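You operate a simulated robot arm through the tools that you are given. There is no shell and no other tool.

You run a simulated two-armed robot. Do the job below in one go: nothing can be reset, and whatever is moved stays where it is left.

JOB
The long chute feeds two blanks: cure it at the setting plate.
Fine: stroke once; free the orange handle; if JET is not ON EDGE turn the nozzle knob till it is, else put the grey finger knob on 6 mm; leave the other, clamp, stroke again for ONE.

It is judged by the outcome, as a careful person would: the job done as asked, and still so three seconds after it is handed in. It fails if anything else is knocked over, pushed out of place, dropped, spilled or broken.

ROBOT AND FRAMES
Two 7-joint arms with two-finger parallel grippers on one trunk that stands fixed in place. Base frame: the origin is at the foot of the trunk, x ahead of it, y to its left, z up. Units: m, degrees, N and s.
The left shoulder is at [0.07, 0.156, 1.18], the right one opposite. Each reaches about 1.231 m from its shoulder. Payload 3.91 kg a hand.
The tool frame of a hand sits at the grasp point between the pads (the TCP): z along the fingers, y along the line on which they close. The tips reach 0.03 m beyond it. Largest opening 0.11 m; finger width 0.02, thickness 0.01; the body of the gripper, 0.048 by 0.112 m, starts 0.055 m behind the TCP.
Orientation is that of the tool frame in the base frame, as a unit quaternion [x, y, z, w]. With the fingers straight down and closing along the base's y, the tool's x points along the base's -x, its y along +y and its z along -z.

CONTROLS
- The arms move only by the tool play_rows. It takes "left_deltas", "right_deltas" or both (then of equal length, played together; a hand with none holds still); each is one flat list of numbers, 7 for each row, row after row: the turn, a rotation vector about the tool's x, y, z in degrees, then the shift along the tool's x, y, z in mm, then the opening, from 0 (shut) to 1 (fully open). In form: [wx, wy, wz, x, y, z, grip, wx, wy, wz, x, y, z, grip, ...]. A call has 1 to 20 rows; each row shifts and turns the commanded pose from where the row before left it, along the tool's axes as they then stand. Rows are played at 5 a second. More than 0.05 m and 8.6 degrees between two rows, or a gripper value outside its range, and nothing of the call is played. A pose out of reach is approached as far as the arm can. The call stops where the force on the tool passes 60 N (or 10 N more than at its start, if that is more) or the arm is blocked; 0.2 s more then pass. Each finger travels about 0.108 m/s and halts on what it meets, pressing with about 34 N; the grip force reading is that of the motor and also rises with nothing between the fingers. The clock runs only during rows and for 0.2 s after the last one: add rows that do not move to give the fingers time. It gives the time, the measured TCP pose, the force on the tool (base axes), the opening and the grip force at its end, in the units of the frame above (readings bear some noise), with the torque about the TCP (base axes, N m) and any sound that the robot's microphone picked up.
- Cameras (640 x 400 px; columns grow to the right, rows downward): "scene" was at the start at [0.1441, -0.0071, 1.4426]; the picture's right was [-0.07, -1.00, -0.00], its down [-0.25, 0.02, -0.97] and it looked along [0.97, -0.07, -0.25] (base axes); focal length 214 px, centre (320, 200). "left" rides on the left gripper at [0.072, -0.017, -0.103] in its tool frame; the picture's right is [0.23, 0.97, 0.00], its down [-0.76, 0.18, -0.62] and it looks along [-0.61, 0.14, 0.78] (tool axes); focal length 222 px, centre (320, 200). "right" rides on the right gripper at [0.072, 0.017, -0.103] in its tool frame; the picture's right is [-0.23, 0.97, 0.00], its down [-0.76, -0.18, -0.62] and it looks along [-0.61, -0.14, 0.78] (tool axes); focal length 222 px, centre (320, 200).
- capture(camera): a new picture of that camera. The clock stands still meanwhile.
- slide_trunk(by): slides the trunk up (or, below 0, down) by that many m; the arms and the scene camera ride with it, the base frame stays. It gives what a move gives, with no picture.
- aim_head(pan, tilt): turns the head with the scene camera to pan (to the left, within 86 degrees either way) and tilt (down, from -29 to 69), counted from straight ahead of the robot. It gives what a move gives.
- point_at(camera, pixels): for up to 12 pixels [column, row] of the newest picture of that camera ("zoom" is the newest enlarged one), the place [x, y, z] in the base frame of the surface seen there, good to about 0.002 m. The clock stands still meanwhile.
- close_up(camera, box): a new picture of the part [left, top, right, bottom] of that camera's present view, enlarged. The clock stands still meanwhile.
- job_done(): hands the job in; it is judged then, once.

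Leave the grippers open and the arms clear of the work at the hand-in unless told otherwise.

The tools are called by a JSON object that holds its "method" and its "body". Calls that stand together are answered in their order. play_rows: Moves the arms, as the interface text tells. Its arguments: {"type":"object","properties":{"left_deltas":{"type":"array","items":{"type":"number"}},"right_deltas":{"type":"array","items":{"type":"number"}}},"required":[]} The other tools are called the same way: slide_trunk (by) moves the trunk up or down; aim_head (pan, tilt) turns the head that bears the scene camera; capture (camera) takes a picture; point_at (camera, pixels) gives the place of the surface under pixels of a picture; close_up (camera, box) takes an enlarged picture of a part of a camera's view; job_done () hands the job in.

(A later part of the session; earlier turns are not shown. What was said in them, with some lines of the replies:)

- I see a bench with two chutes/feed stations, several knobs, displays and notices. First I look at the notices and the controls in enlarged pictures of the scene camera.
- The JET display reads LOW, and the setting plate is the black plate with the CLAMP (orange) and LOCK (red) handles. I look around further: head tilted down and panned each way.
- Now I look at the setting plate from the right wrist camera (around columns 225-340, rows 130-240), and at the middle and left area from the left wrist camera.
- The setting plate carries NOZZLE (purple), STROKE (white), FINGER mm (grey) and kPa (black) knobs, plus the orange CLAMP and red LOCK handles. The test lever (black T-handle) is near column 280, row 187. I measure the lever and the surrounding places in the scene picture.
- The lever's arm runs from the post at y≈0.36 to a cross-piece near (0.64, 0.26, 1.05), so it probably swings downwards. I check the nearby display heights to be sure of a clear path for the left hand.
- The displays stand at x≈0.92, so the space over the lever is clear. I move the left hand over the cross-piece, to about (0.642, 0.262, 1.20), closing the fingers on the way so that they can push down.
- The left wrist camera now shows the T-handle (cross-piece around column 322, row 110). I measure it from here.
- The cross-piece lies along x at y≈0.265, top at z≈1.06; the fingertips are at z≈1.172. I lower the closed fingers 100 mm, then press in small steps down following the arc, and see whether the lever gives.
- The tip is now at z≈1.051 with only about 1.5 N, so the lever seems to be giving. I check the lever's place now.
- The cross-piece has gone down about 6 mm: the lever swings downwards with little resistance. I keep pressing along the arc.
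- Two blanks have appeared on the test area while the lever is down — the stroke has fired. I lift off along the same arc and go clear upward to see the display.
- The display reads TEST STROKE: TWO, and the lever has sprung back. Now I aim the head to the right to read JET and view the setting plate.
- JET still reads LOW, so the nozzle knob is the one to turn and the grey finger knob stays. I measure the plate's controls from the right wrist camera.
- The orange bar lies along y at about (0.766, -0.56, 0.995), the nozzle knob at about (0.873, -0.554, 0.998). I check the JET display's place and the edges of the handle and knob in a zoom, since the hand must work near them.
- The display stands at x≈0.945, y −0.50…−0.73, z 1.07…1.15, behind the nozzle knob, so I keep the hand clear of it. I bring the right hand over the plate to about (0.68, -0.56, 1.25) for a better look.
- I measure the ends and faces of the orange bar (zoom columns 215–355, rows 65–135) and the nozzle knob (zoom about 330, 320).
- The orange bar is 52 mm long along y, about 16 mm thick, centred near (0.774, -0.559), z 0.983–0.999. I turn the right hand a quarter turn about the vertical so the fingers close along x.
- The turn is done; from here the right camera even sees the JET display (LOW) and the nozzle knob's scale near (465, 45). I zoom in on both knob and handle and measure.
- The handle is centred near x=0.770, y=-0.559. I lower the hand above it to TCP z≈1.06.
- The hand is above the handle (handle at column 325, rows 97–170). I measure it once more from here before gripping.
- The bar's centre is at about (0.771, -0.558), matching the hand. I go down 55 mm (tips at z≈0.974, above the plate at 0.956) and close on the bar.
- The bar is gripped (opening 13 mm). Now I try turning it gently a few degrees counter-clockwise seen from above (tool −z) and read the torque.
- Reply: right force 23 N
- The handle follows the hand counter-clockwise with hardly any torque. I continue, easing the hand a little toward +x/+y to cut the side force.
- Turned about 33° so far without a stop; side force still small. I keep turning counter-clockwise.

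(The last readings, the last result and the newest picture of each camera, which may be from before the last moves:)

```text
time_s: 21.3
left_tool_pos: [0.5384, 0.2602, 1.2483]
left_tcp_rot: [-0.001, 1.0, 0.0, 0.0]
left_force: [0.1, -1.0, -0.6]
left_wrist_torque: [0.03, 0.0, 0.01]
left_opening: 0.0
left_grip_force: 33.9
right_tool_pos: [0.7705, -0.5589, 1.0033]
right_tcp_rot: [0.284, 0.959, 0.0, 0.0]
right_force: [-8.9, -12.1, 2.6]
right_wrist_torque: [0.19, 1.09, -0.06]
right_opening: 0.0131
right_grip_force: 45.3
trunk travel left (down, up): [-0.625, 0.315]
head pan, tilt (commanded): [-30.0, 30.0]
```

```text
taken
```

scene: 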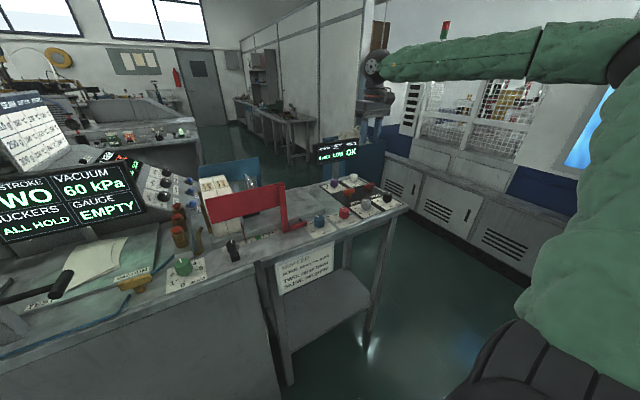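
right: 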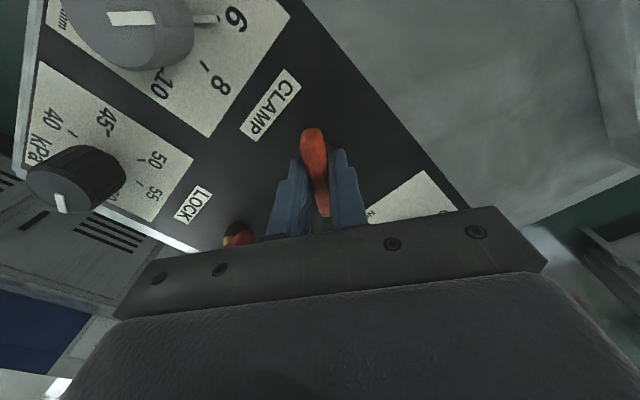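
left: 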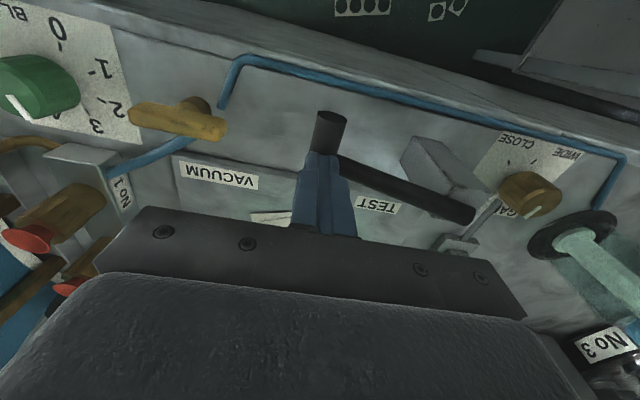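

About 57° turned, still going freely. I continue towards 90°, easing back along tool −y.

{"method": "play_rows", "body": {"right_deltas": [0, 0, -6.6, 0, -1.2, 0, 0, 0, 0, -6.6, 0, -0.3, 0, 0, 0, 0, -6.6, 0, 0, 0, 0, 0, 0, -6.6, 0, 0, 0, 0, 0, 0, -6.6, 0, 0, 0, 0]}}

{"method": "capture", "body": {"camera": "right"}}

{"method": "close_up", "body": {"camera": "scene", "box": [300, 110, 420, 220]}}

```text
time_s: 22.5
left_tool_pos: [0.5394, 0.26, 1.2474]
left_tcp_rot: [-0.001, 1.0, 0.001, 0.0]
left_force: [-0.6, -0.4, 0.0]
left_wrist_torque: [-0.04, -0.01, 0.0]
left_opening: 0.0
left_grip_force: 34.1
right_tool_pos: [0.77, -0.561, 1.0039]
right_tcp_rot: [0.0, 1.0, 0.0, 0.001]
right_force: [-4.6, -23.8, 7.6]
right_wrist_torque: [-0.61, 1.24, -0.03]
right_opening: 0.0129
right_grip_force: 45.4
trunk travel left (down, up): [-0.625, 0.315]
head pan, tilt (commanded): [-30.0, 30.0]
```

```text
taken
```

right: 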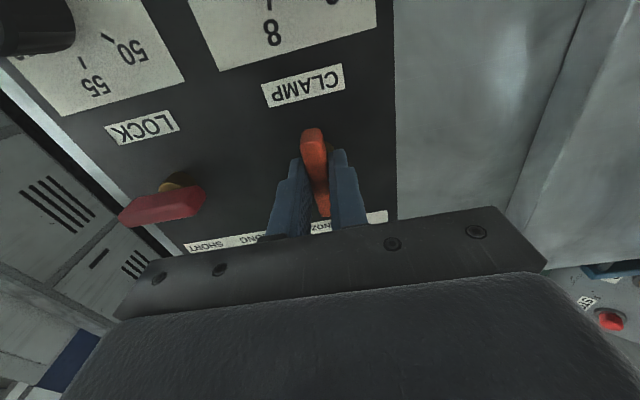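

```text
3.64 times, centred on (360, 165) of scene
```

zoom: 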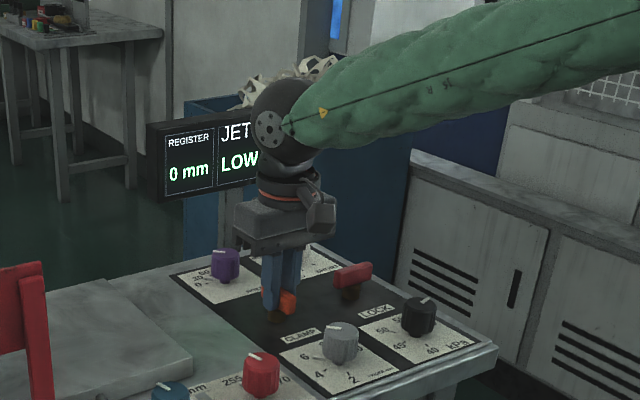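

The handle has now turned a quarter turn (bar along x). I feel for a stop with a few degrees more.

{"method": "play_rows", "body": {"right_deltas": [0, 0, -3, 0, -1.5, 0, 0, 0, 0, -3, 0, -0.5, 0, 0]}}

{"method": "capture", "body": {"camera": "right"}}

```text
time_s: 23.1
left_tool_pos: [0.538, 0.2624, 1.2474]
left_tcp_rot: [-0.001, 1.0, 0.0, -0.001]
left_force: [-0.9, 0.4, -0.4]
left_wrist_torque: [-0.01, -0.01, -0.01]
left_opening: 0.0002
left_grip_force: 33.9
right_tool_pos: [0.7701, -0.559, 1.0045]
right_tcp_rot: [-0.052, 0.999, 0.0, 0.001]
right_force: [-6.9, -16.6, 10.9]
right_wrist_torque: [-0.33, 0.11, -1.18]
right_opening: 0.0149
right_grip_force: 44.8
trunk travel left (down, up): [-0.625, 0.315]
head pan, tilt (commanded): [-30.0, 30.0]
```

```text
taken
```

right: 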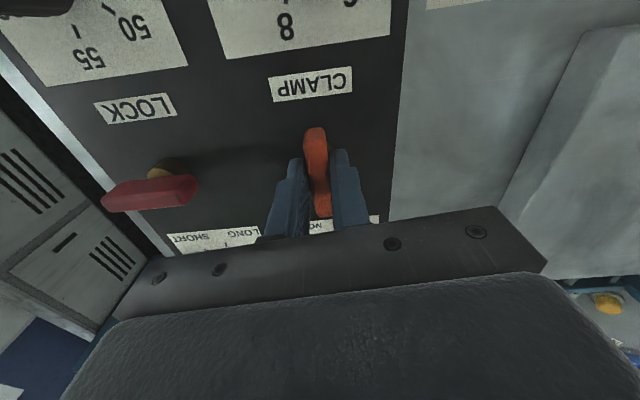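

The torque jumped to about −1.2 N m: there is the stop at 90°, so the clamp is fully free. I turn back those few degrees, open the fingers, and lift straight up 70 mm.

{"method": "play_rows", "body": {"right_deltas": [0, 0, 3, 0, 0.5, 0, 0, 0, 0, 3, 0, 0, 0, 0, 0, 0, 0, 0, 0, 0, 0.2, 0, 0, 0, 0, 0, 0, 0.4, 0, 0, 0, 0, 0, 0, 0.4, 0, 0, 0, 0, 0, -15, 0.4, 0, 0, 0, 0, 0, -25, 0.4, 0, 0, 0, 0, 0, -30, 0.4, 0, 0, 0, 0, 0, 0, 0.4]}}

{"method": "capture", "body": {"camera": "right"}}

{"method": "close_up", "body": {"camera": "scene", "box": [300, 110, 420, 220]}}

```text
time_s: 25.1
left_tool_pos: [0.5388, 0.2617, 1.2468]
left_tcp_rot: [-0.001, 1.0, 0.0, 0.001]
left_force: [1.2, -0.3, 0.8]
left_wrist_torque: [0.01, -0.03, -0.01]
left_opening: 0.0
left_grip_force: 34.0
right_tool_pos: [0.7714, -0.5609, 1.0727]
right_tcp_rot: [0.0, 1.0, 0.0, 0.001]
right_force: [-0.1, -0.3, -0.1]
right_wrist_torque: [-0.01, 0.01, 0.0]
right_opening: 0.0443
right_grip_force: 0.0
trunk travel left (down, up): [-0.625, 0.315]
head pan, tilt (commanded): [-30.0, 30.0]
```

```text
taken
```

right: 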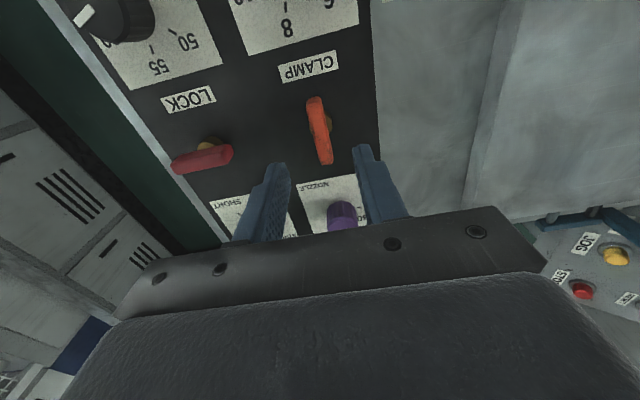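

```text
3.64 times, centred on (360, 165) of scene
```

zoom: 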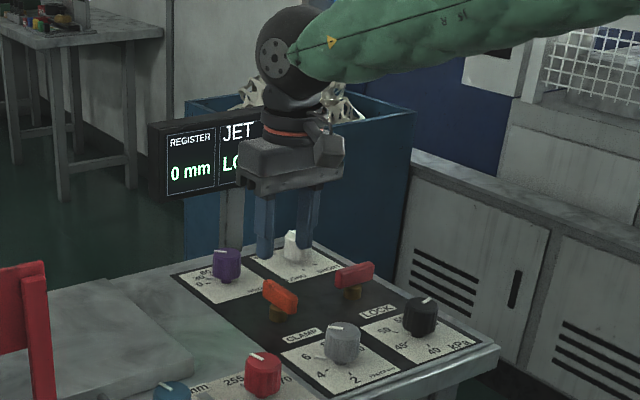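

The clamp is free. I move the hand forward above the nozzle knob (centre about (0.878, -0.558)), staying at z≈1.07, tips above the knob.

{"method": "play_rows", "body": {"right_deltas": [0, 0, 0, -27, 0.7, 0, 0.4, 0, 0, 0, -27, 0.7, 0, 0.4, 0, 0, 0, -27, 0.7, 0, 0.4, 0, 0, 0, -26, 0.7, 0, 0.4, 0, 0, 0, 0, 0, 0, 0.4]}}

{"method": "capture", "body": {"camera": "right"}}

{"method": "close_up", "body": {"camera": "right", "box": [260, 80, 390, 200]}}

{"method": "close_up", "body": {"camera": "scene", "box": [300, 110, 420, 220]}}

```text
time_s: 26.3
left_tool_pos: [0.5391, 0.2612, 1.2477]
left_tcp_rot: [0.0, 1.0, 0.0, 0.0]
left_force: [0.2, -1.0, 0.0]
left_wrist_torque: [0.01, 0.01, -0.02]
left_opening: 0.0
left_grip_force: 34.1
right_tool_pos: [0.8783, -0.5578, 1.0738]
right_tcp_rot: [0.001, 1.0, 0.0, 0.0]
right_force: [0.7, 0.1, -0.3]
right_wrist_torque: [0.04, -0.03, 0.0]
right_opening: 0.0441
right_grip_force: 0.0
trunk travel left (down, up): [-0.625, 0.315]
head pan, tilt (commanded): [-30.0, 30.0]
```

```text
taken
```

right: 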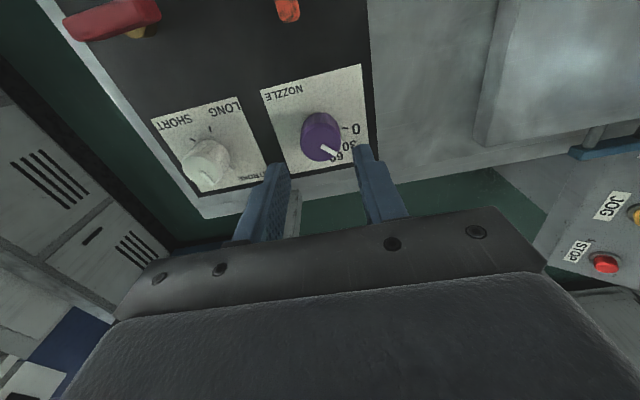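

```text
3.33 times, centred on (325, 140) of right
```

zoom: 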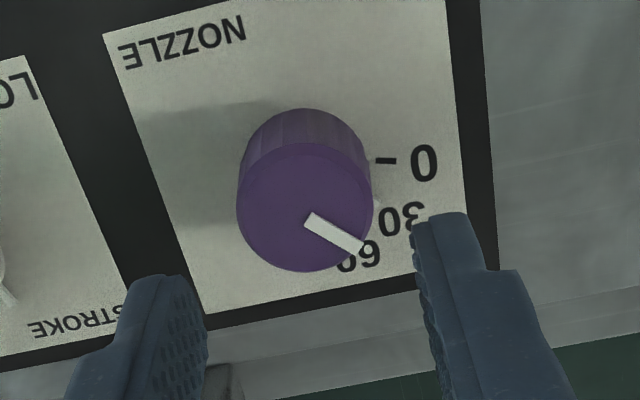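

```text
3.64 times, centred on (360, 165) of scene
```

zoom: 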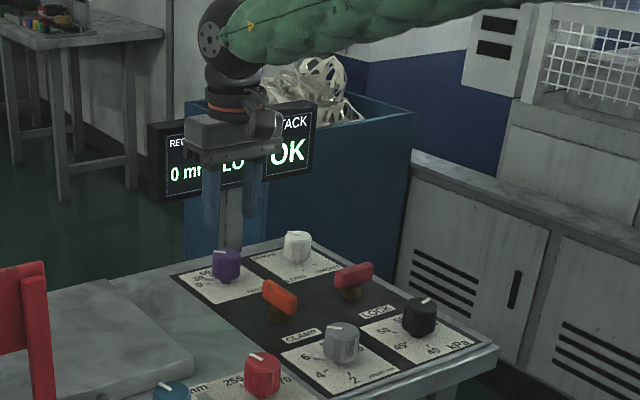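

I read the pointer's exact direction: knob top centre near zoom (303, 207), pointer from (310, 218) to (360, 248), the "0" tick at (388, 161).

{"method": "point_at", "body": {"camera": "zoom", "pixels": [[303, 207], [312, 218], [357, 245], [380, 161], [395, 160], [245, 205], [362, 205], [300, 268], [303, 145], [425, 162], [403, 218], [360, 255]]}}

```text
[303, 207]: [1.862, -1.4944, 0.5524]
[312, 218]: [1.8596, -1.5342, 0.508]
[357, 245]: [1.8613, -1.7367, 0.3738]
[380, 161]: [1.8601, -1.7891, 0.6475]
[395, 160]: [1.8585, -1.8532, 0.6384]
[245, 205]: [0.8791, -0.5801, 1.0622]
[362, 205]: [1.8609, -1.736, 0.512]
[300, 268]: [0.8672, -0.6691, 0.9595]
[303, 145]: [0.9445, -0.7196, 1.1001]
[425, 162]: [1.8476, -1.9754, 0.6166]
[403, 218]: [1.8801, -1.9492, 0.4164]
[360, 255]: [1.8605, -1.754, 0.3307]
```

Those went to the newest zoom (scene). I repeat the reading with pixels of the right camera picture itself.

{"method": "point_at", "body": {"camera": "right", "pixels": [[320, 142], [323, 146], [335, 153], [343, 128], [347, 128], [303, 141], [336, 141], [319, 159], [320, 125], [356, 128], [350, 146], [337, 156]]}}

```text
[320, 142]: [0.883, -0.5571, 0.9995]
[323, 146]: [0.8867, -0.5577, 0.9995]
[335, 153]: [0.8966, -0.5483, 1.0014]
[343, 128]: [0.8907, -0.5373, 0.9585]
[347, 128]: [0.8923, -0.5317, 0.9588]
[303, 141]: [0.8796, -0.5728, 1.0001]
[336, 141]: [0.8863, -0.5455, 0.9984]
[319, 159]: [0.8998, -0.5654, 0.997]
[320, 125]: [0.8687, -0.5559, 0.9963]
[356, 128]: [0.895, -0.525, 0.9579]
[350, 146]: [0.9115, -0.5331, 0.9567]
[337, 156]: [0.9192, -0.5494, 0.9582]
```

The knob's centre is at about (0.883, -0.558) and its pointer stands near 30 on the scale, which grows clockwise seen from above. I shift 5 mm forward, lower 70 mm around the knob and close on it.

{"method": "play_rows", "body": {"right_deltas": [0, 0, 0, -5, 0, 20, 0.4, 0, 0, 0, 0, 0, 25, 0.4, 0, 0, 0, 0, 0, 15, 0.4, 0, 0, 0, 0, 0, 10, 0.4, 0, 0, 0, 0, 0, 0, 0.3, 0, 0, 0, 0, 0, 0, 0.2, 0, 0, 0, 0, 0, 0, 0.1, 0, 0, 0, 0, 0, 0, 0.1]}}

{"method": "capture", "body": {"camera": "right"}}

{"method": "close_up", "body": {"camera": "scene", "box": [300, 110, 420, 220]}}

```text
time_s: 28.1
left_tool_pos: [0.5394, 0.2612, 1.2469]
left_tcp_rot: [-0.001, 1.0, 0.001, 0.0]
left_force: [-0.3, -0.2, -0.1]
left_wrist_torque: [0.04, 0.01, 0.04]
left_opening: 0.0
left_grip_force: 33.9
right_tool_pos: [0.8821, -0.5599, 1.0037]
right_tcp_rot: [0.001, 1.0, 0.001, 0.0]
right_force: [0.6, -22.6, 8.5]
right_wrist_torque: [-1.03, 0.1, -0.11]
right_opening: 0.0353
right_grip_force: 45.1
trunk travel left (down, up): [-0.625, 0.315]
head pan, tilt (commanded): [-30.0, 30.0]
```

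```text
taken
```

right: 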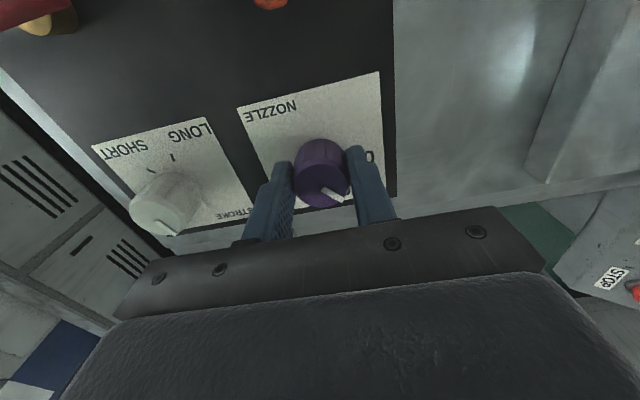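

```text
3.64 times, centred on (360, 165) of scene
```

zoom: 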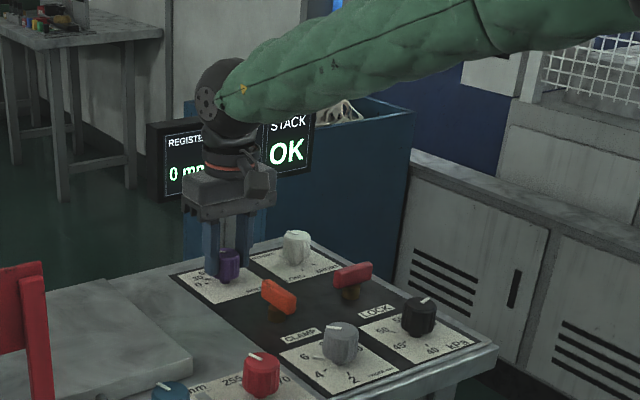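

The knob is gripped (35 mm wide). I ease the hand 2 mm toward −y and turn it 15° clockwise (towards 60), reading the torque.

{"method": "play_rows", "body": {"right_deltas": [0, 0, 0, 0, -2, 0, 0.1, 0, 0, 5, 0, 0, 0, 0.1, 0, 0, 5, 0, 0, 0, 0.1, 0, 0, 5, 0, 0, 0, 0.1, 0, 0, 0, 0, 0, 0, 0.1]}}

{"method": "capture", "body": {"camera": "right"}}

{"method": "close_up", "body": {"camera": "scene", "box": [300, 110, 420, 220]}}

```text
time_s: 29.3
left_tool_pos: [0.5386, 0.2618, 1.2475]
left_tcp_rot: [-0.001, 1.0, -0.001, 0.0]
left_force: [-0.1, -0.7, -0.2]
left_wrist_torque: [-0.02, 0.0, -0.01]
left_opening: 0.0
left_grip_force: 33.5
right_tool_pos: [0.8817, -0.5594, 1.0034]
right_tcp_rot: [0.13, 0.991, 0.0, 0.0]
right_force: [3.1, -15.1, 12.6]
right_wrist_torque: [-0.43, -0.16, -0.04]
right_opening: 0.0351
right_grip_force: 45.6
trunk travel left (down, up): [-0.625, 0.315]
head pan, tilt (commanded): [-30.0, 30.0]
```

```text
taken
```

right: 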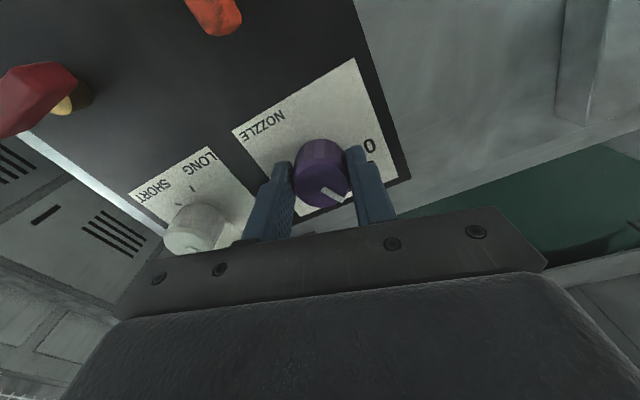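

```text
3.64 times, centred on (360, 165) of scene
```

zoom: 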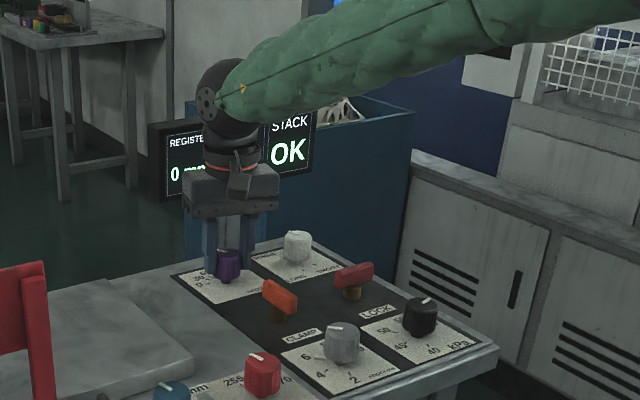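

The knob turned with the hand (no noticeable torque). Now I open the fingers, lift 190 mm, and read the JET display.

{"method": "play_rows", "body": {"right_deltas": [0, 0, 0, 0, 0, 0, 0.3, 0, 0, 0, 0, 0, 0, 0.45, 0, 0, 0, 0, 0, 0, 0.45, 0, 0, 0, 0, 0, -15, 0.45, 0, 0, 0, 0, 0, -30, 0.45, 0, 0, 0, 0, 0, -48, 0.45, 0, 0, 0, 0, 0, -48, 0.45, 0, 0, 0, 0, 0, -49, 0.45, 0, 0, 0, 0, 0, 0, 0.45]}}

{"method": "close_up", "body": {"camera": "scene", "box": [300, 110, 420, 220]}}

{"method": "capture", "body": {"camera": "right"}}

```text
time_s: 31.3
left_tool_pos: [0.5404, 0.2628, 1.2454]
left_tcp_rot: [-0.001, 1.0, -0.001, -0.001]
left_force: [-0.1, 0.5, -0.2]
left_wrist_torque: [0.0, 0.03, 0.0]
left_opening: 0.0
left_grip_force: 34.0
right_tool_pos: [0.8827, -0.559, 1.1934]
right_tcp_rot: [0.131, 0.991, 0.0, -0.001]
right_force: [-0.2, 0.2, 0.3]
right_wrist_torque: [0.0, -0.02, 0.03]
right_opening: 0.0494
right_grip_force: 0.1
trunk travel left (down, up): [-0.625, 0.315]
head pan, tilt (commanded): [-30.0, 30.0]
```

```text
3.64 times, centred on (360, 165) of scene
```

zoom: 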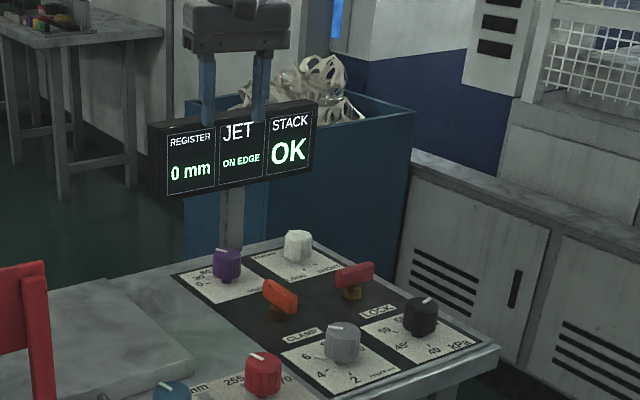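

```text
taken
```

right: 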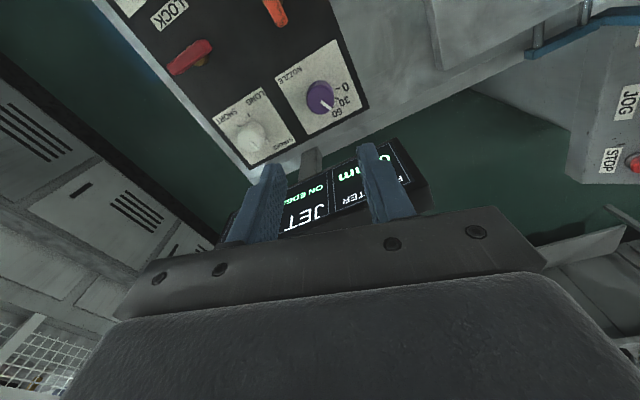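

JET now reads ON EDGE. The finger and other knobs stay alone. Next I turn the hand back straight and return above the orange handle to clamp it.

{"method": "play_rows", "body": {"right_deltas": [0, 0, -7.5, 0, 0, 0, 0.45, 0, 0, -7.5, 0, 0, 0, 0.45, 0, 0, 0, 37.3, 0, 0, 0.45, 0, 0, 0, 37.3, 0, 0, 0.45, 0, 0, 0, 37.3, 0, 0, 0.45, 0, 0, 0, 0, 0, 40, 0.45, 0, 0, 0, 0, 0, 40, 0.45, 0, 0, 0, 0, 0, 40, 0.45, 0, 0, 0, 0, 0, 0, 0.45]}}

{"method": "capture", "body": {"camera": "right"}}

{"method": "close_up", "body": {"camera": "scene", "box": [300, 110, 420, 220]}}

```text
time_s: 33.3
left_tool_pos: [0.5394, 0.263, 1.2459]
left_tcp_rot: [-0.001, 1.0, -0.001, 0.0]
left_force: [-0.7, -0.8, 0.4]
left_wrist_torque: [0.03, 0.02, -0.04]
left_opening: 0.0
left_grip_force: 34.7
right_tool_pos: [0.7663, -0.5554, 1.0719]
right_tcp_rot: [0.0, 1.0, 0.0, 0.0]
right_force: [-0.4, -0.7, 0.3]
right_wrist_torque: [0.04, -0.01, 0.0]
right_opening: 0.0492
right_grip_force: 0.0
trunk travel left (down, up): [-0.625, 0.315]
head pan, tilt (commanded): [-30.0, 30.0]
```

```text
taken
```

right: 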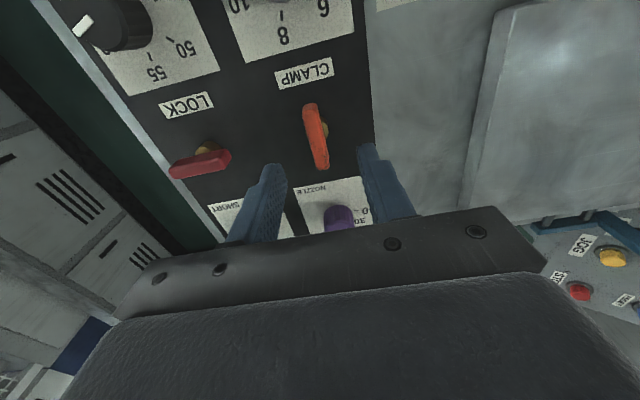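

```text
3.64 times, centred on (360, 165) of scene
```

zoom: 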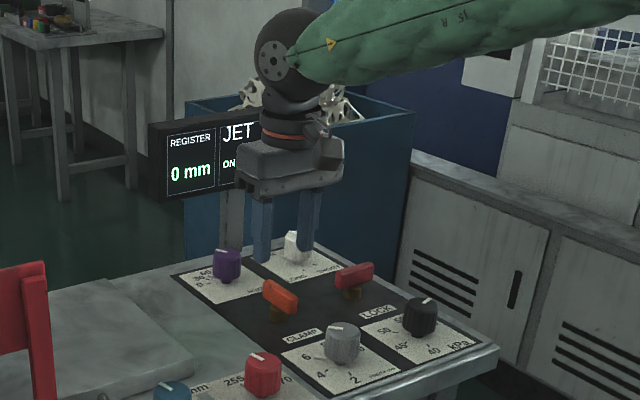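

The hand is above the handle (handle around column 316, rows 105–168). I measure it.

{"method": "point_at", "body": {"camera": "right", "pixels": [[309, 110], [312, 122], [316, 135], [320, 150], [322, 164], [326, 130]]}}

```text
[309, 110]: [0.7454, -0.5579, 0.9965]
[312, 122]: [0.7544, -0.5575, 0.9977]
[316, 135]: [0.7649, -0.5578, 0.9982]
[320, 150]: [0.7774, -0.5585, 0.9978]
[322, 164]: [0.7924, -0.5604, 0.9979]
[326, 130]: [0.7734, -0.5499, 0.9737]
```

The bar now lies along x, centred at about (0.770, -0.559). I lower 68 mm and close on it.

{"method": "play_rows", "body": {"right_deltas": [0, 0, 0, -2, -1.5, 25, 0.45, 0, 0, 0, 0, 0, 25, 0.45, 0, 0, 0, 0, 0, 18, 0.45, 0, 0, 0, 0, 0, 0, 0.25, 0, 0, 0, 0, 0, 0, 0.1, 0, 0, 0, 0, 0, 0, 0, 0, 0, 0, 0, 0, 0, 0]}}

{"method": "capture", "body": {"camera": "right"}}

```text
time_s: 34.9
left_tool_pos: [0.5398, 0.2631, 1.2465]
left_tcp_rot: [-0.001, 1.0, 0.0, 0.0]
left_force: [-0.3, 0.1, 0.1]
left_wrist_torque: [-0.02, 0.04, -0.02]
left_opening: 0.0
left_grip_force: 34.0
right_tool_pos: [0.7723, -0.56, 1.0035]
right_tcp_rot: [0.0, 1.0, 0.001, -0.001]
right_force: [-2.2, 3.4, -5.9]
right_wrist_torque: [-0.04, -1.39, 0.03]
right_opening: 0.013
right_grip_force: 44.6
trunk travel left (down, up): [-0.625, 0.315]
head pan, tilt (commanded): [-30.0, 30.0]
```

```text
taken
```

right: 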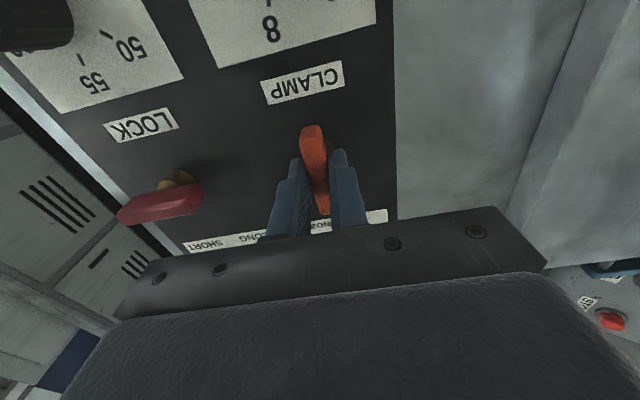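

Gripped with little side force. I turn it clockwise seen from above (tool +z) back toward its clamped place, in parts, first 36°.

{"method": "play_rows", "body": {"right_deltas": [0, 0, 6, 0, 0, 0, 0, 0, 0, 6, 0, 0, 0, 0, 0, 0, 6, 0, 0, 0, 0, 0, 0, 6, 0, 0, 0, 0, 0, 0, 6, 0, 0, 0, 0, 0, 0, 6, 0, 0, 0, 0]}}

```text
time_s: 36.3
left_tool_pos: [0.5392, 0.2617, 1.2466]
left_tcp_rot: [0.0, 1.0, 0.0, 0.0]
left_force: [0.1, 0.6, -0.2]
left_wrist_torque: [0.04, -0.01, 0.0]
left_opening: 0.0
left_grip_force: 34.0
right_tool_pos: [0.7723, -0.5603, 1.0052]
right_tcp_rot: [0.31, 0.951, -0.001, -0.001]
right_force: [-21.1, 11.8, -23.6]
right_wrist_torque: [0.5, 0.31, 0.02]
right_opening: 0.013
right_grip_force: 45.3
trunk travel left (down, up): [-0.625, 0.315]
head pan, tilt (commanded): [-30.0, 30.0]
```

The side force is about 25 N; I ease the hand along it (−x, +y, slightly down) and continue turning.

{"method": "play_rows", "body": {"right_deltas": [0, 0, 6, 1.5, -0.3, 1, 0, 0, 0, 6, 0.5, 0, 0.5, 0, 0, 0, 6, 0, 0, 0, 0, 0, 0, 6, 0, 0, 0, 0]}}

{"method": "capture", "body": {"camera": "right"}}

```text
time_s: 37.3
left_tool_pos: [0.5396, 0.2616, 1.2471]
left_tcp_rot: [-0.001, 1.0, 0.0, -0.001]
left_force: [0.1, -1.1, 0.5]
left_wrist_torque: [0.01, 0.01, -0.02]
left_opening: 0.0
left_grip_force: 34.7
right_tool_pos: [0.7721, -0.5599, 1.0046]
right_tcp_rot: [0.501, 0.866, 0.0, 0.001]
right_force: [2.8, -3.4, -3.6]
right_wrist_torque: [0.43, 0.67, 0.04]
right_opening: 0.0129
right_grip_force: 45.4
trunk travel left (down, up): [-0.625, 0.315]
head pan, tilt (commanded): [-30.0, 30.0]
```

```text
taken
```

right: 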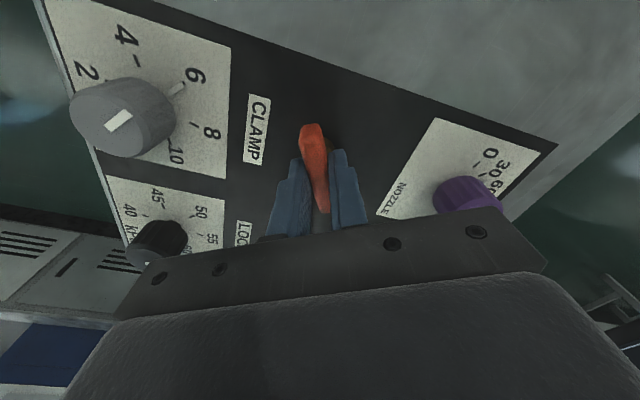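

Turned 60° back with small force. I finish the last 30° and then a little more to feel the clamp's stop.

{"method": "play_rows", "body": {"right_deltas": [0, 0, 6, 0, 0, 0, 0, 0, 0, 6, 0, 0, 0, 0, 0, 0, 6, 0, 0, 0, 0, 0, 0, 6, 0, 0, 0, 0, 0, 0, 6, 0, 0, 0, 0]}}

{"method": "capture", "body": {"camera": "right"}}

```text
time_s: 38.5
left_tool_pos: [0.54, 0.2605, 1.2472]
left_tcp_rot: [0.0, 1.0, 0.0, 0.0]
left_force: [0.5, -0.1, 0.3]
left_wrist_torque: [0.0, 0.03, -0.01]
left_opening: 0.0
left_grip_force: 33.8
right_tool_pos: [0.7724, -0.5598, 1.0051]
right_tcp_rot: [0.708, 0.706, 0.0, 0.0]
right_force: [14.6, -21.1, 12.8]
right_wrist_torque: [-1.35, -0.16, 0.12]
right_opening: 0.013
right_grip_force: 45.4
trunk travel left (down, up): [-0.625, 0.315]
head pan, tilt (commanded): [-30.0, 30.0]
```

```text
taken
```

right: 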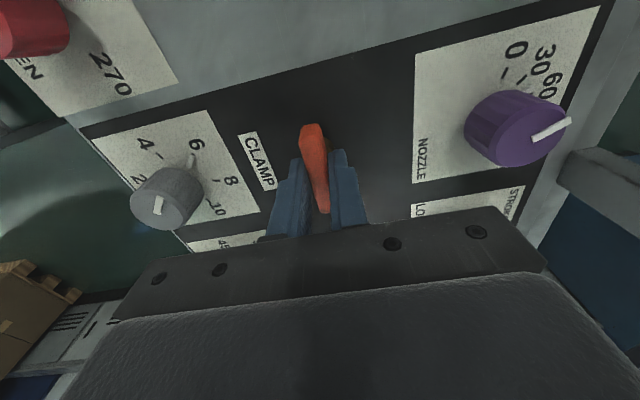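

The bar is back along y; I turn a few degrees more to feel the stop, easing the side force.

{"method": "play_rows", "body": {"right_deltas": [0, 0, 3, -1.5, 1, 0, 0, 0, 0, 3, 0, 0, 0, 0]}}

```text
time_s: 39.1
left_tool_pos: [0.538, 0.2619, 1.2474]
left_tcp_rot: [-0.001, 1.0, 0.0, 0.0]
left_force: [-0.2, 0.3, -1.0]
left_wrist_torque: [0.0, 0.0, 0.0]
left_opening: 0.0
left_grip_force: 33.8
right_tool_pos: [0.7718, -0.5592, 1.0045]
right_tcp_rot: [0.743, 0.669, 0.001, 0.0]
right_force: [7.5, -13.6, 19.6]
right_wrist_torque: [-0.27, -0.11, 1.06]
right_opening: 0.0147
right_grip_force: 44.8
trunk travel left (down, up): [-0.625, 0.315]
head pan, tilt (commanded): [-30.0, 30.0]
```

The stop is felt (1.06 N m): the handle is fully clamped. I open the fingers without turning back, and lift 190 mm.

{"method": "play_rows", "body": {"right_deltas": [0, 0, -3, 0, 0, 0, 0.05, 0, 0, 0, 0, 0, 0, 0.25, 0, 0, 0, 0, 0, 0, 0.4, 0, 0, 0, 0, 0, 0, 0.4, 0, 0, 0, 0, 0, -15, 0.4, 0, 0, 0, 0, 0, -35, 0.4, 0, 0, 0, 0, 0, -45, 0.4, 0, 0, 0, 0, 0, -45, 0.4, 0, 0, 0, 0, 0, -45, 0.4, 0, 0, 0, 0, -20, -30, 0.4, 0, 0, 0, 0, -40, 0, 0.4, 0, 0, 0, 0, 0, 0, 0.4]}}

{"method": "close_up", "body": {"camera": "scene", "box": [300, 110, 420, 220]}}

{"method": "capture", "body": {"camera": "right"}}

```text
time_s: 41.7
left_tool_pos: [0.5413, 0.2624, 1.2459]
left_tcp_rot: [-0.001, 1.0, 0.0, -0.001]
left_force: [-0.1, 1.3, 0.8]
left_wrist_torque: [-0.07, -0.01, -0.01]
left_opening: 0.0001
left_grip_force: 34.2
right_tool_pos: [0.7119, -0.5558, 1.2201]
right_tcp_rot: [0.725, 0.689, -0.002, 0.0]
right_force: [-0.2, 0.9, -0.7]
right_wrist_torque: [-0.04, 0.01, -0.01]
right_opening: 0.0441
right_grip_force: 0.1
trunk travel left (down, up): [-0.625, 0.315]
head pan, tilt (commanded): [-30.0, 30.0]
```

```text
3.64 times, centred on (360, 165) of scene
```

zoom: 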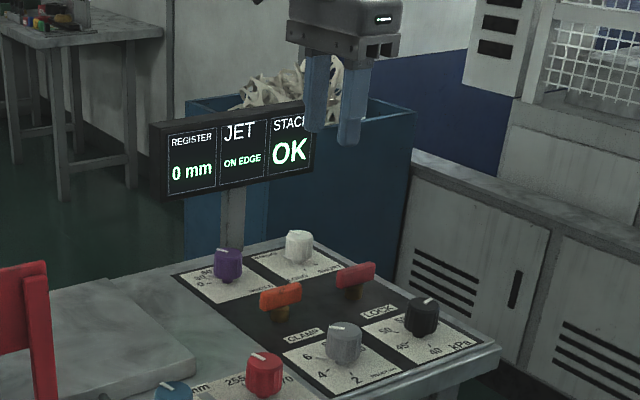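

```text
taken
```

right: 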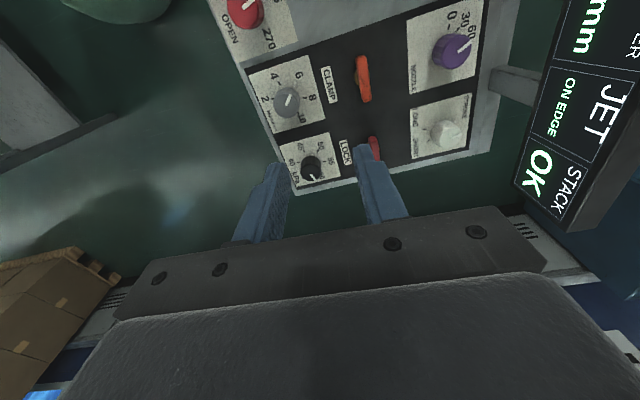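

JET reads ON EDGE and the clamp handle is back parallel to the LOCK handle, untouched. I look back at the test display and lever before the second stroke, with the head at pan 20.

{"method": "aim_head", "body": {"pan": 20, "tilt": 35}}

{"method": "close_up", "body": {"camera": "scene", "box": [220, 90, 400, 230]}}

{"method": "capture", "body": {"camera": "left"}}

```text
time_s: 42.9
left_tool_pos: [0.5391, 0.2632, 1.2473]
left_tcp_rot: [0.0, 1.0, 0.001, 0.0]
left_force: [-0.6, -0.5, 0.9]
left_wrist_torque: [-0.02, -0.01, 0.01]
left_opening: 0.0
left_grip_force: 34.3
right_tool_pos: [0.7115, -0.5576, 1.2203]
right_tcp_rot: [0.725, 0.688, -0.001, 0.0]
right_force: [0.5, 0.0, -0.3]
right_wrist_torque: [-0.02, 0.0, -0.04]
right_opening: 0.0438
right_grip_force: 0.1
trunk travel left (down, up): [-0.625, 0.315]
head pan, tilt (commanded): [20.0, 35.0]
```

```text
2.86 times, centred on (310, 160) of scene
```

zoom: 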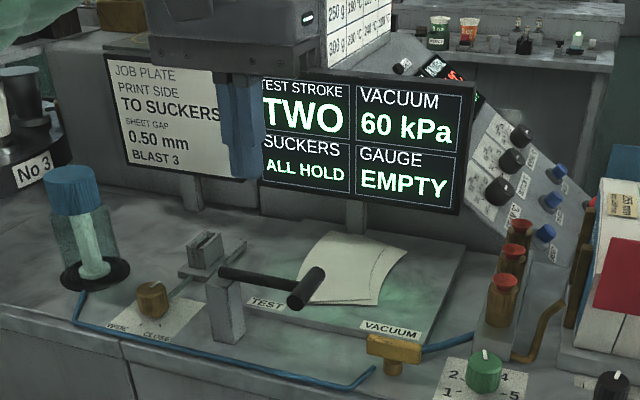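

```text
taken
```

left: 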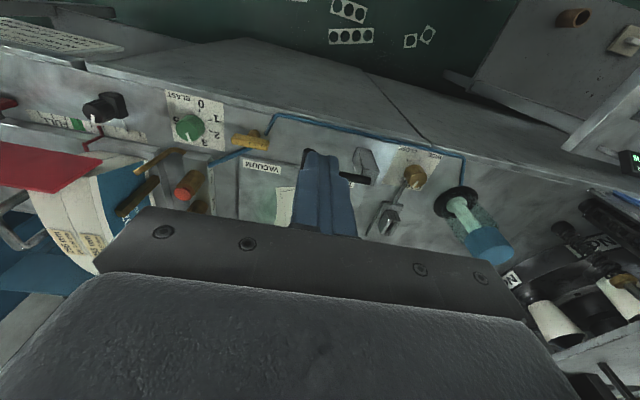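

The display still shows TWO with the two blanks lying flat on the test area; the lever is up. I press the lever again exactly as before with the closed left fingers.

{"method": "play_rows", "body": {"left_deltas": [0, 0, 0, -50, 0, 0, 0, 0, 0, 0, -50, 0, 0, 0, 0, 0, 0, 0, 0, 35, 0, 0, 0, 0, 0, 0, 35, 0, 0, 0, 0, 0, 0, 35, 0, 0, 0, 0, 0, 0, 35, 0, 0, 0, 0, 0, 0, 8, 0, 0, 0, 0, 0, 0, 6, 0, 0, 0, 0, 0, 0.5, 6, 0, 0, 0, 0, 0, 0.5, 6, 0, 0, 0, 0, 0, 0.8, 6, 0, 0, 0, 0, 0, 1.2, 6, 0, 0, 0, 0, 0, 1.6, 6, 0, 0, 0, 0, 0, 2, 6, 0, 0, 0, 0, 0, 2.2, 6, 0]}}

{"method": "close_up", "body": {"camera": "scene", "box": [220, 90, 400, 230]}}

```text
time_s: 46.1
left_tool_pos: [0.6423, 0.2707, 1.052]
left_tcp_rot: [-0.001, 1.0, 0.0, 0.0]
left_force: [-0.8, -2.0, 4.7]
left_wrist_torque: [0.0, -0.01, 0.0]
left_opening: 0.0
left_grip_force: 34.3
right_tool_pos: [0.7108, -0.5578, 1.2207]
right_tcp_rot: [0.725, 0.688, 0.0, 0.001]
right_force: [-1.1, -1.1, 0.7]
right_wrist_torque: [-0.02, 0.0, -0.03]
right_opening: 0.0442
right_grip_force: 0.1
trunk travel left (down, up): [-0.625, 0.315]
head pan, tilt (commanded): [20.0, 35.0]
```

```text
2.86 times, centred on (310, 160) of scene
```

zoom: 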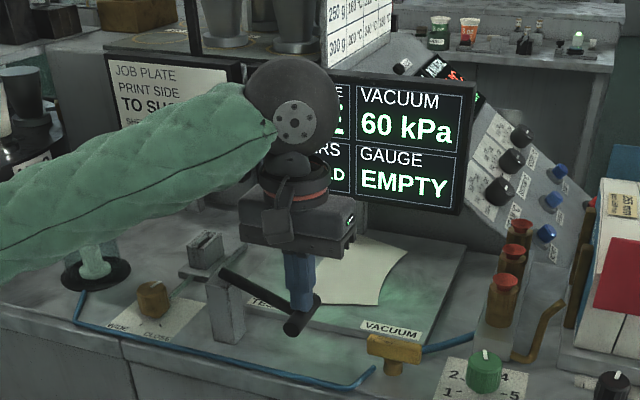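

Now only one sheet lies on the test area. I lift off along the arc and pull the hand well clear to read the display.

{"method": "play_rows", "body": {"left_deltas": [0, 0, 0, 0, -3, -6, 0, 0, 0, 0, 0, -2, -6, 0, 0, 0, 0, 0, -1.6, -6, 0, 0, 0, 0, 0, -1.2, -6, 0, 0, 0, 0, 0, -1, -12, 0, 0, 0, 0, 0, 0, -30, 0, 0, 0, 0, 0, 0, -40, 0, 0, 0, 0, 0, 0, -45, 0, 0, 0, 0, 20, 0, -45, 0, 0, 0, 0, 40, 0, 0, 0, 0, 0, 0, 40, 0, -20, 0, 0, 0, 0, 30, 0, -30, 0.3, 0, 0, 0, 20, 0, -40, 0.6, 0, 0, 0, 0, 0, -40, 1, 0, 0, 0, 0, 0, 0, 1]}}

{"method": "capture", "body": {"camera": "scene"}}

{"method": "close_up", "body": {"camera": "scene", "box": [220, 90, 400, 230]}}

```text
time_s: 49.3
left_tool_pos: [0.4937, 0.2643, 1.3776]
left_tcp_rot: [-0.001, 1.0, -0.001, -0.001]
left_force: [0.9, -0.6, -0.2]
left_wrist_torque: [0.0, -0.01, 0.03]
left_opening: 0.1098
left_grip_force: 0.0
right_tool_pos: [0.7112, -0.5574, 1.2208]
right_tcp_rot: [0.725, 0.689, 0.0, -0.001]
right_force: [0.0, 0.4, -0.2]
right_wrist_torque: [-0.05, 0.0, -0.02]
right_opening: 0.0439
right_grip_force: 0.0
trunk travel left (down, up): [-0.625, 0.315]
head pan, tilt (commanded): [20.0, 35.0]
```

```text
taken
```

scene: 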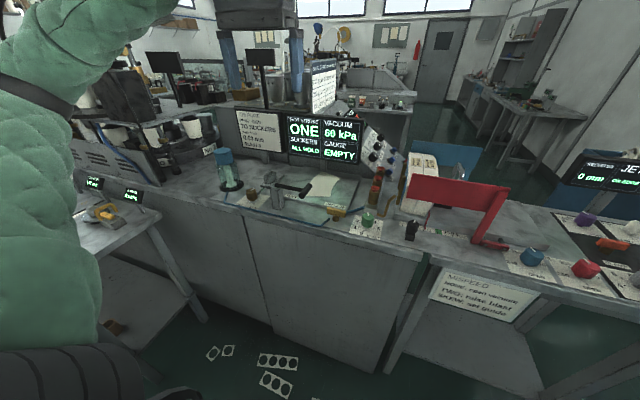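

```text
2.86 times, centred on (310, 160) of scene
```

zoom: 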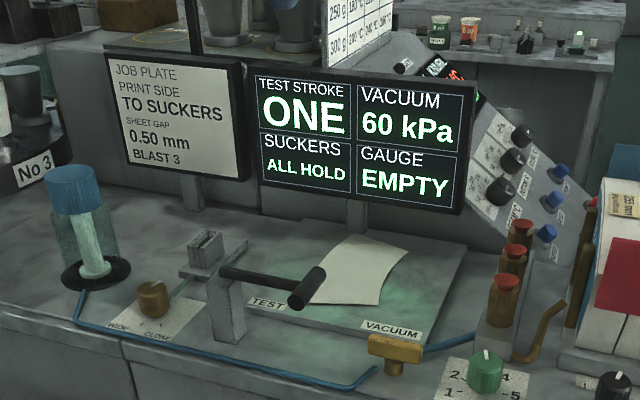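

The test stroke reads ONE. I now raise and draw back the right hand, open it fully, and check the setting plate once more.

{"method": "play_rows", "body": {"right_deltas": [0, 0, 0, 0, 0, -45, 0.6, 0, 0, 0, 0, -10, -45, 0.8, 0, 0, 0, 0, -30, -35, 1, 0, 0, 0, 0, -40, -20, 1, 0, 0, 0, 0, -40, 0, 1, 0, 0, 0, 0, -40, 0, 1, 0, 0, 0, 0, 0, 0, 1]}}

{"method": "aim_head", "body": {"pan": -30, "tilt": 30}}

{"method": "capture", "body": {"camera": "scene"}}

{"method": "close_up", "body": {"camera": "scene", "box": [300, 130, 420, 220]}}

{"method": "capture", "body": {"camera": "right"}}

```text
time_s: 50.9
left_tool_pos: [0.4942, 0.2641, 1.3765]
left_tcp_rot: [-0.001, 1.0, 0.0, -0.002]
left_force: [-0.3, 0.7, -0.1]
left_wrist_torque: [0.0, 0.04, 0.0]
left_opening: 0.1098
left_grip_force: 0.0
right_tool_pos: [0.5553, -0.5507, 1.3645]
right_tcp_rot: [0.725, 0.689, -0.001, -0.001]
right_force: [0.1, -0.3, -0.7]
right_wrist_torque: [0.02, 0.03, -0.01]
right_opening: 0.1101
right_grip_force: 0.2
trunk travel left (down, up): [-0.625, 0.315]
head pan, tilt (commanded): [20.0, 35.0]
```

```text
time_s: 52.1
left_tool_pos: [0.4916, 0.2622, 1.3785]
left_tcp_rot: [-0.001, 1.0, 0.0, 0.0]
left_force: [-0.3, 0.5, -0.8]
left_wrist_torque: [0.02, -0.03, -0.01]
left_opening: 0.1102
left_grip_force: 0.0
right_tool_pos: [0.5541, -0.5519, 1.3661]
right_tcp_rot: [0.726, 0.688, 0.0, 0.0]
right_force: [0.0, 0.8, 1.1]
right_wrist_torque: [-0.02, 0.0, -0.03]
right_opening: 0.1102
right_grip_force: 0.2
trunk travel left (down, up): [-0.625, 0.315]
head pan, tilt (commanded): [-30.0, 30.0]
```

```text
taken
```

scene: 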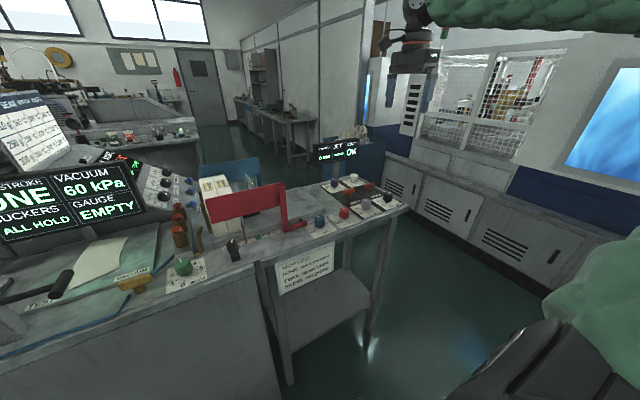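

```text
4.44 times, centred on (360, 175) of scene
```

zoom: 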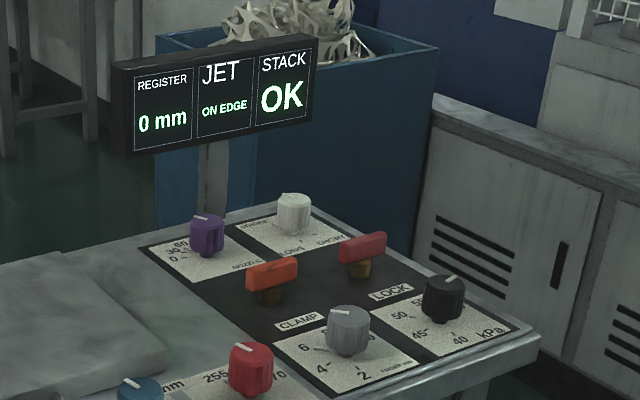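

```text
taken
```

right: 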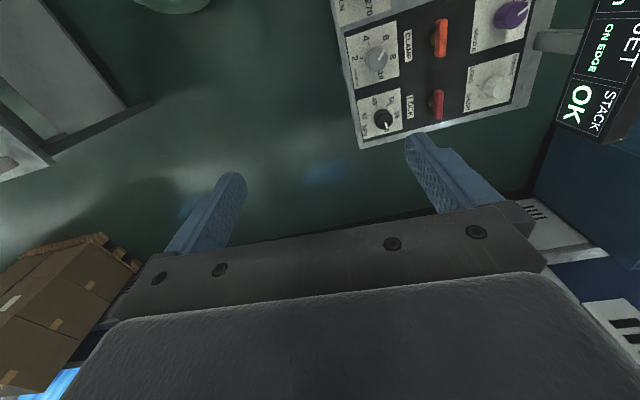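

Everything reads right: TEST STROKE is ONE, JET is ON EDGE, and the orange clamp handle is back at its stop. The grey finger knob, LOCK and the other knobs are untouched. Both grippers are open and clear, so I hand the job in.

{"method": "job_done", "body": {}}

```text
The job is handed in.
```

The job is handed in: the misfeed is cured, and the second test stroke fed ONE blank.

- **First stroke:** it fed two blanks, and the display read TWO.
- **Setting plate:** I freed the orange clamp handle by turning it a quarter turn to its stop. JET read LOW, so I turned the nozzle knob about 15°, from roughly 30 to 45, until JET read ON EDGE. I did not touch the grey finger knob.
- **Clamp and second stroke:** I turned the orange handle back to its clamped stop and stroked again, and the display read ONE. JET still read ON EDGE afterwards.

The LOCK handle and the other knobs were left alone, and nothing was knocked or moved out of place. Both grippers are open and clear of the work.
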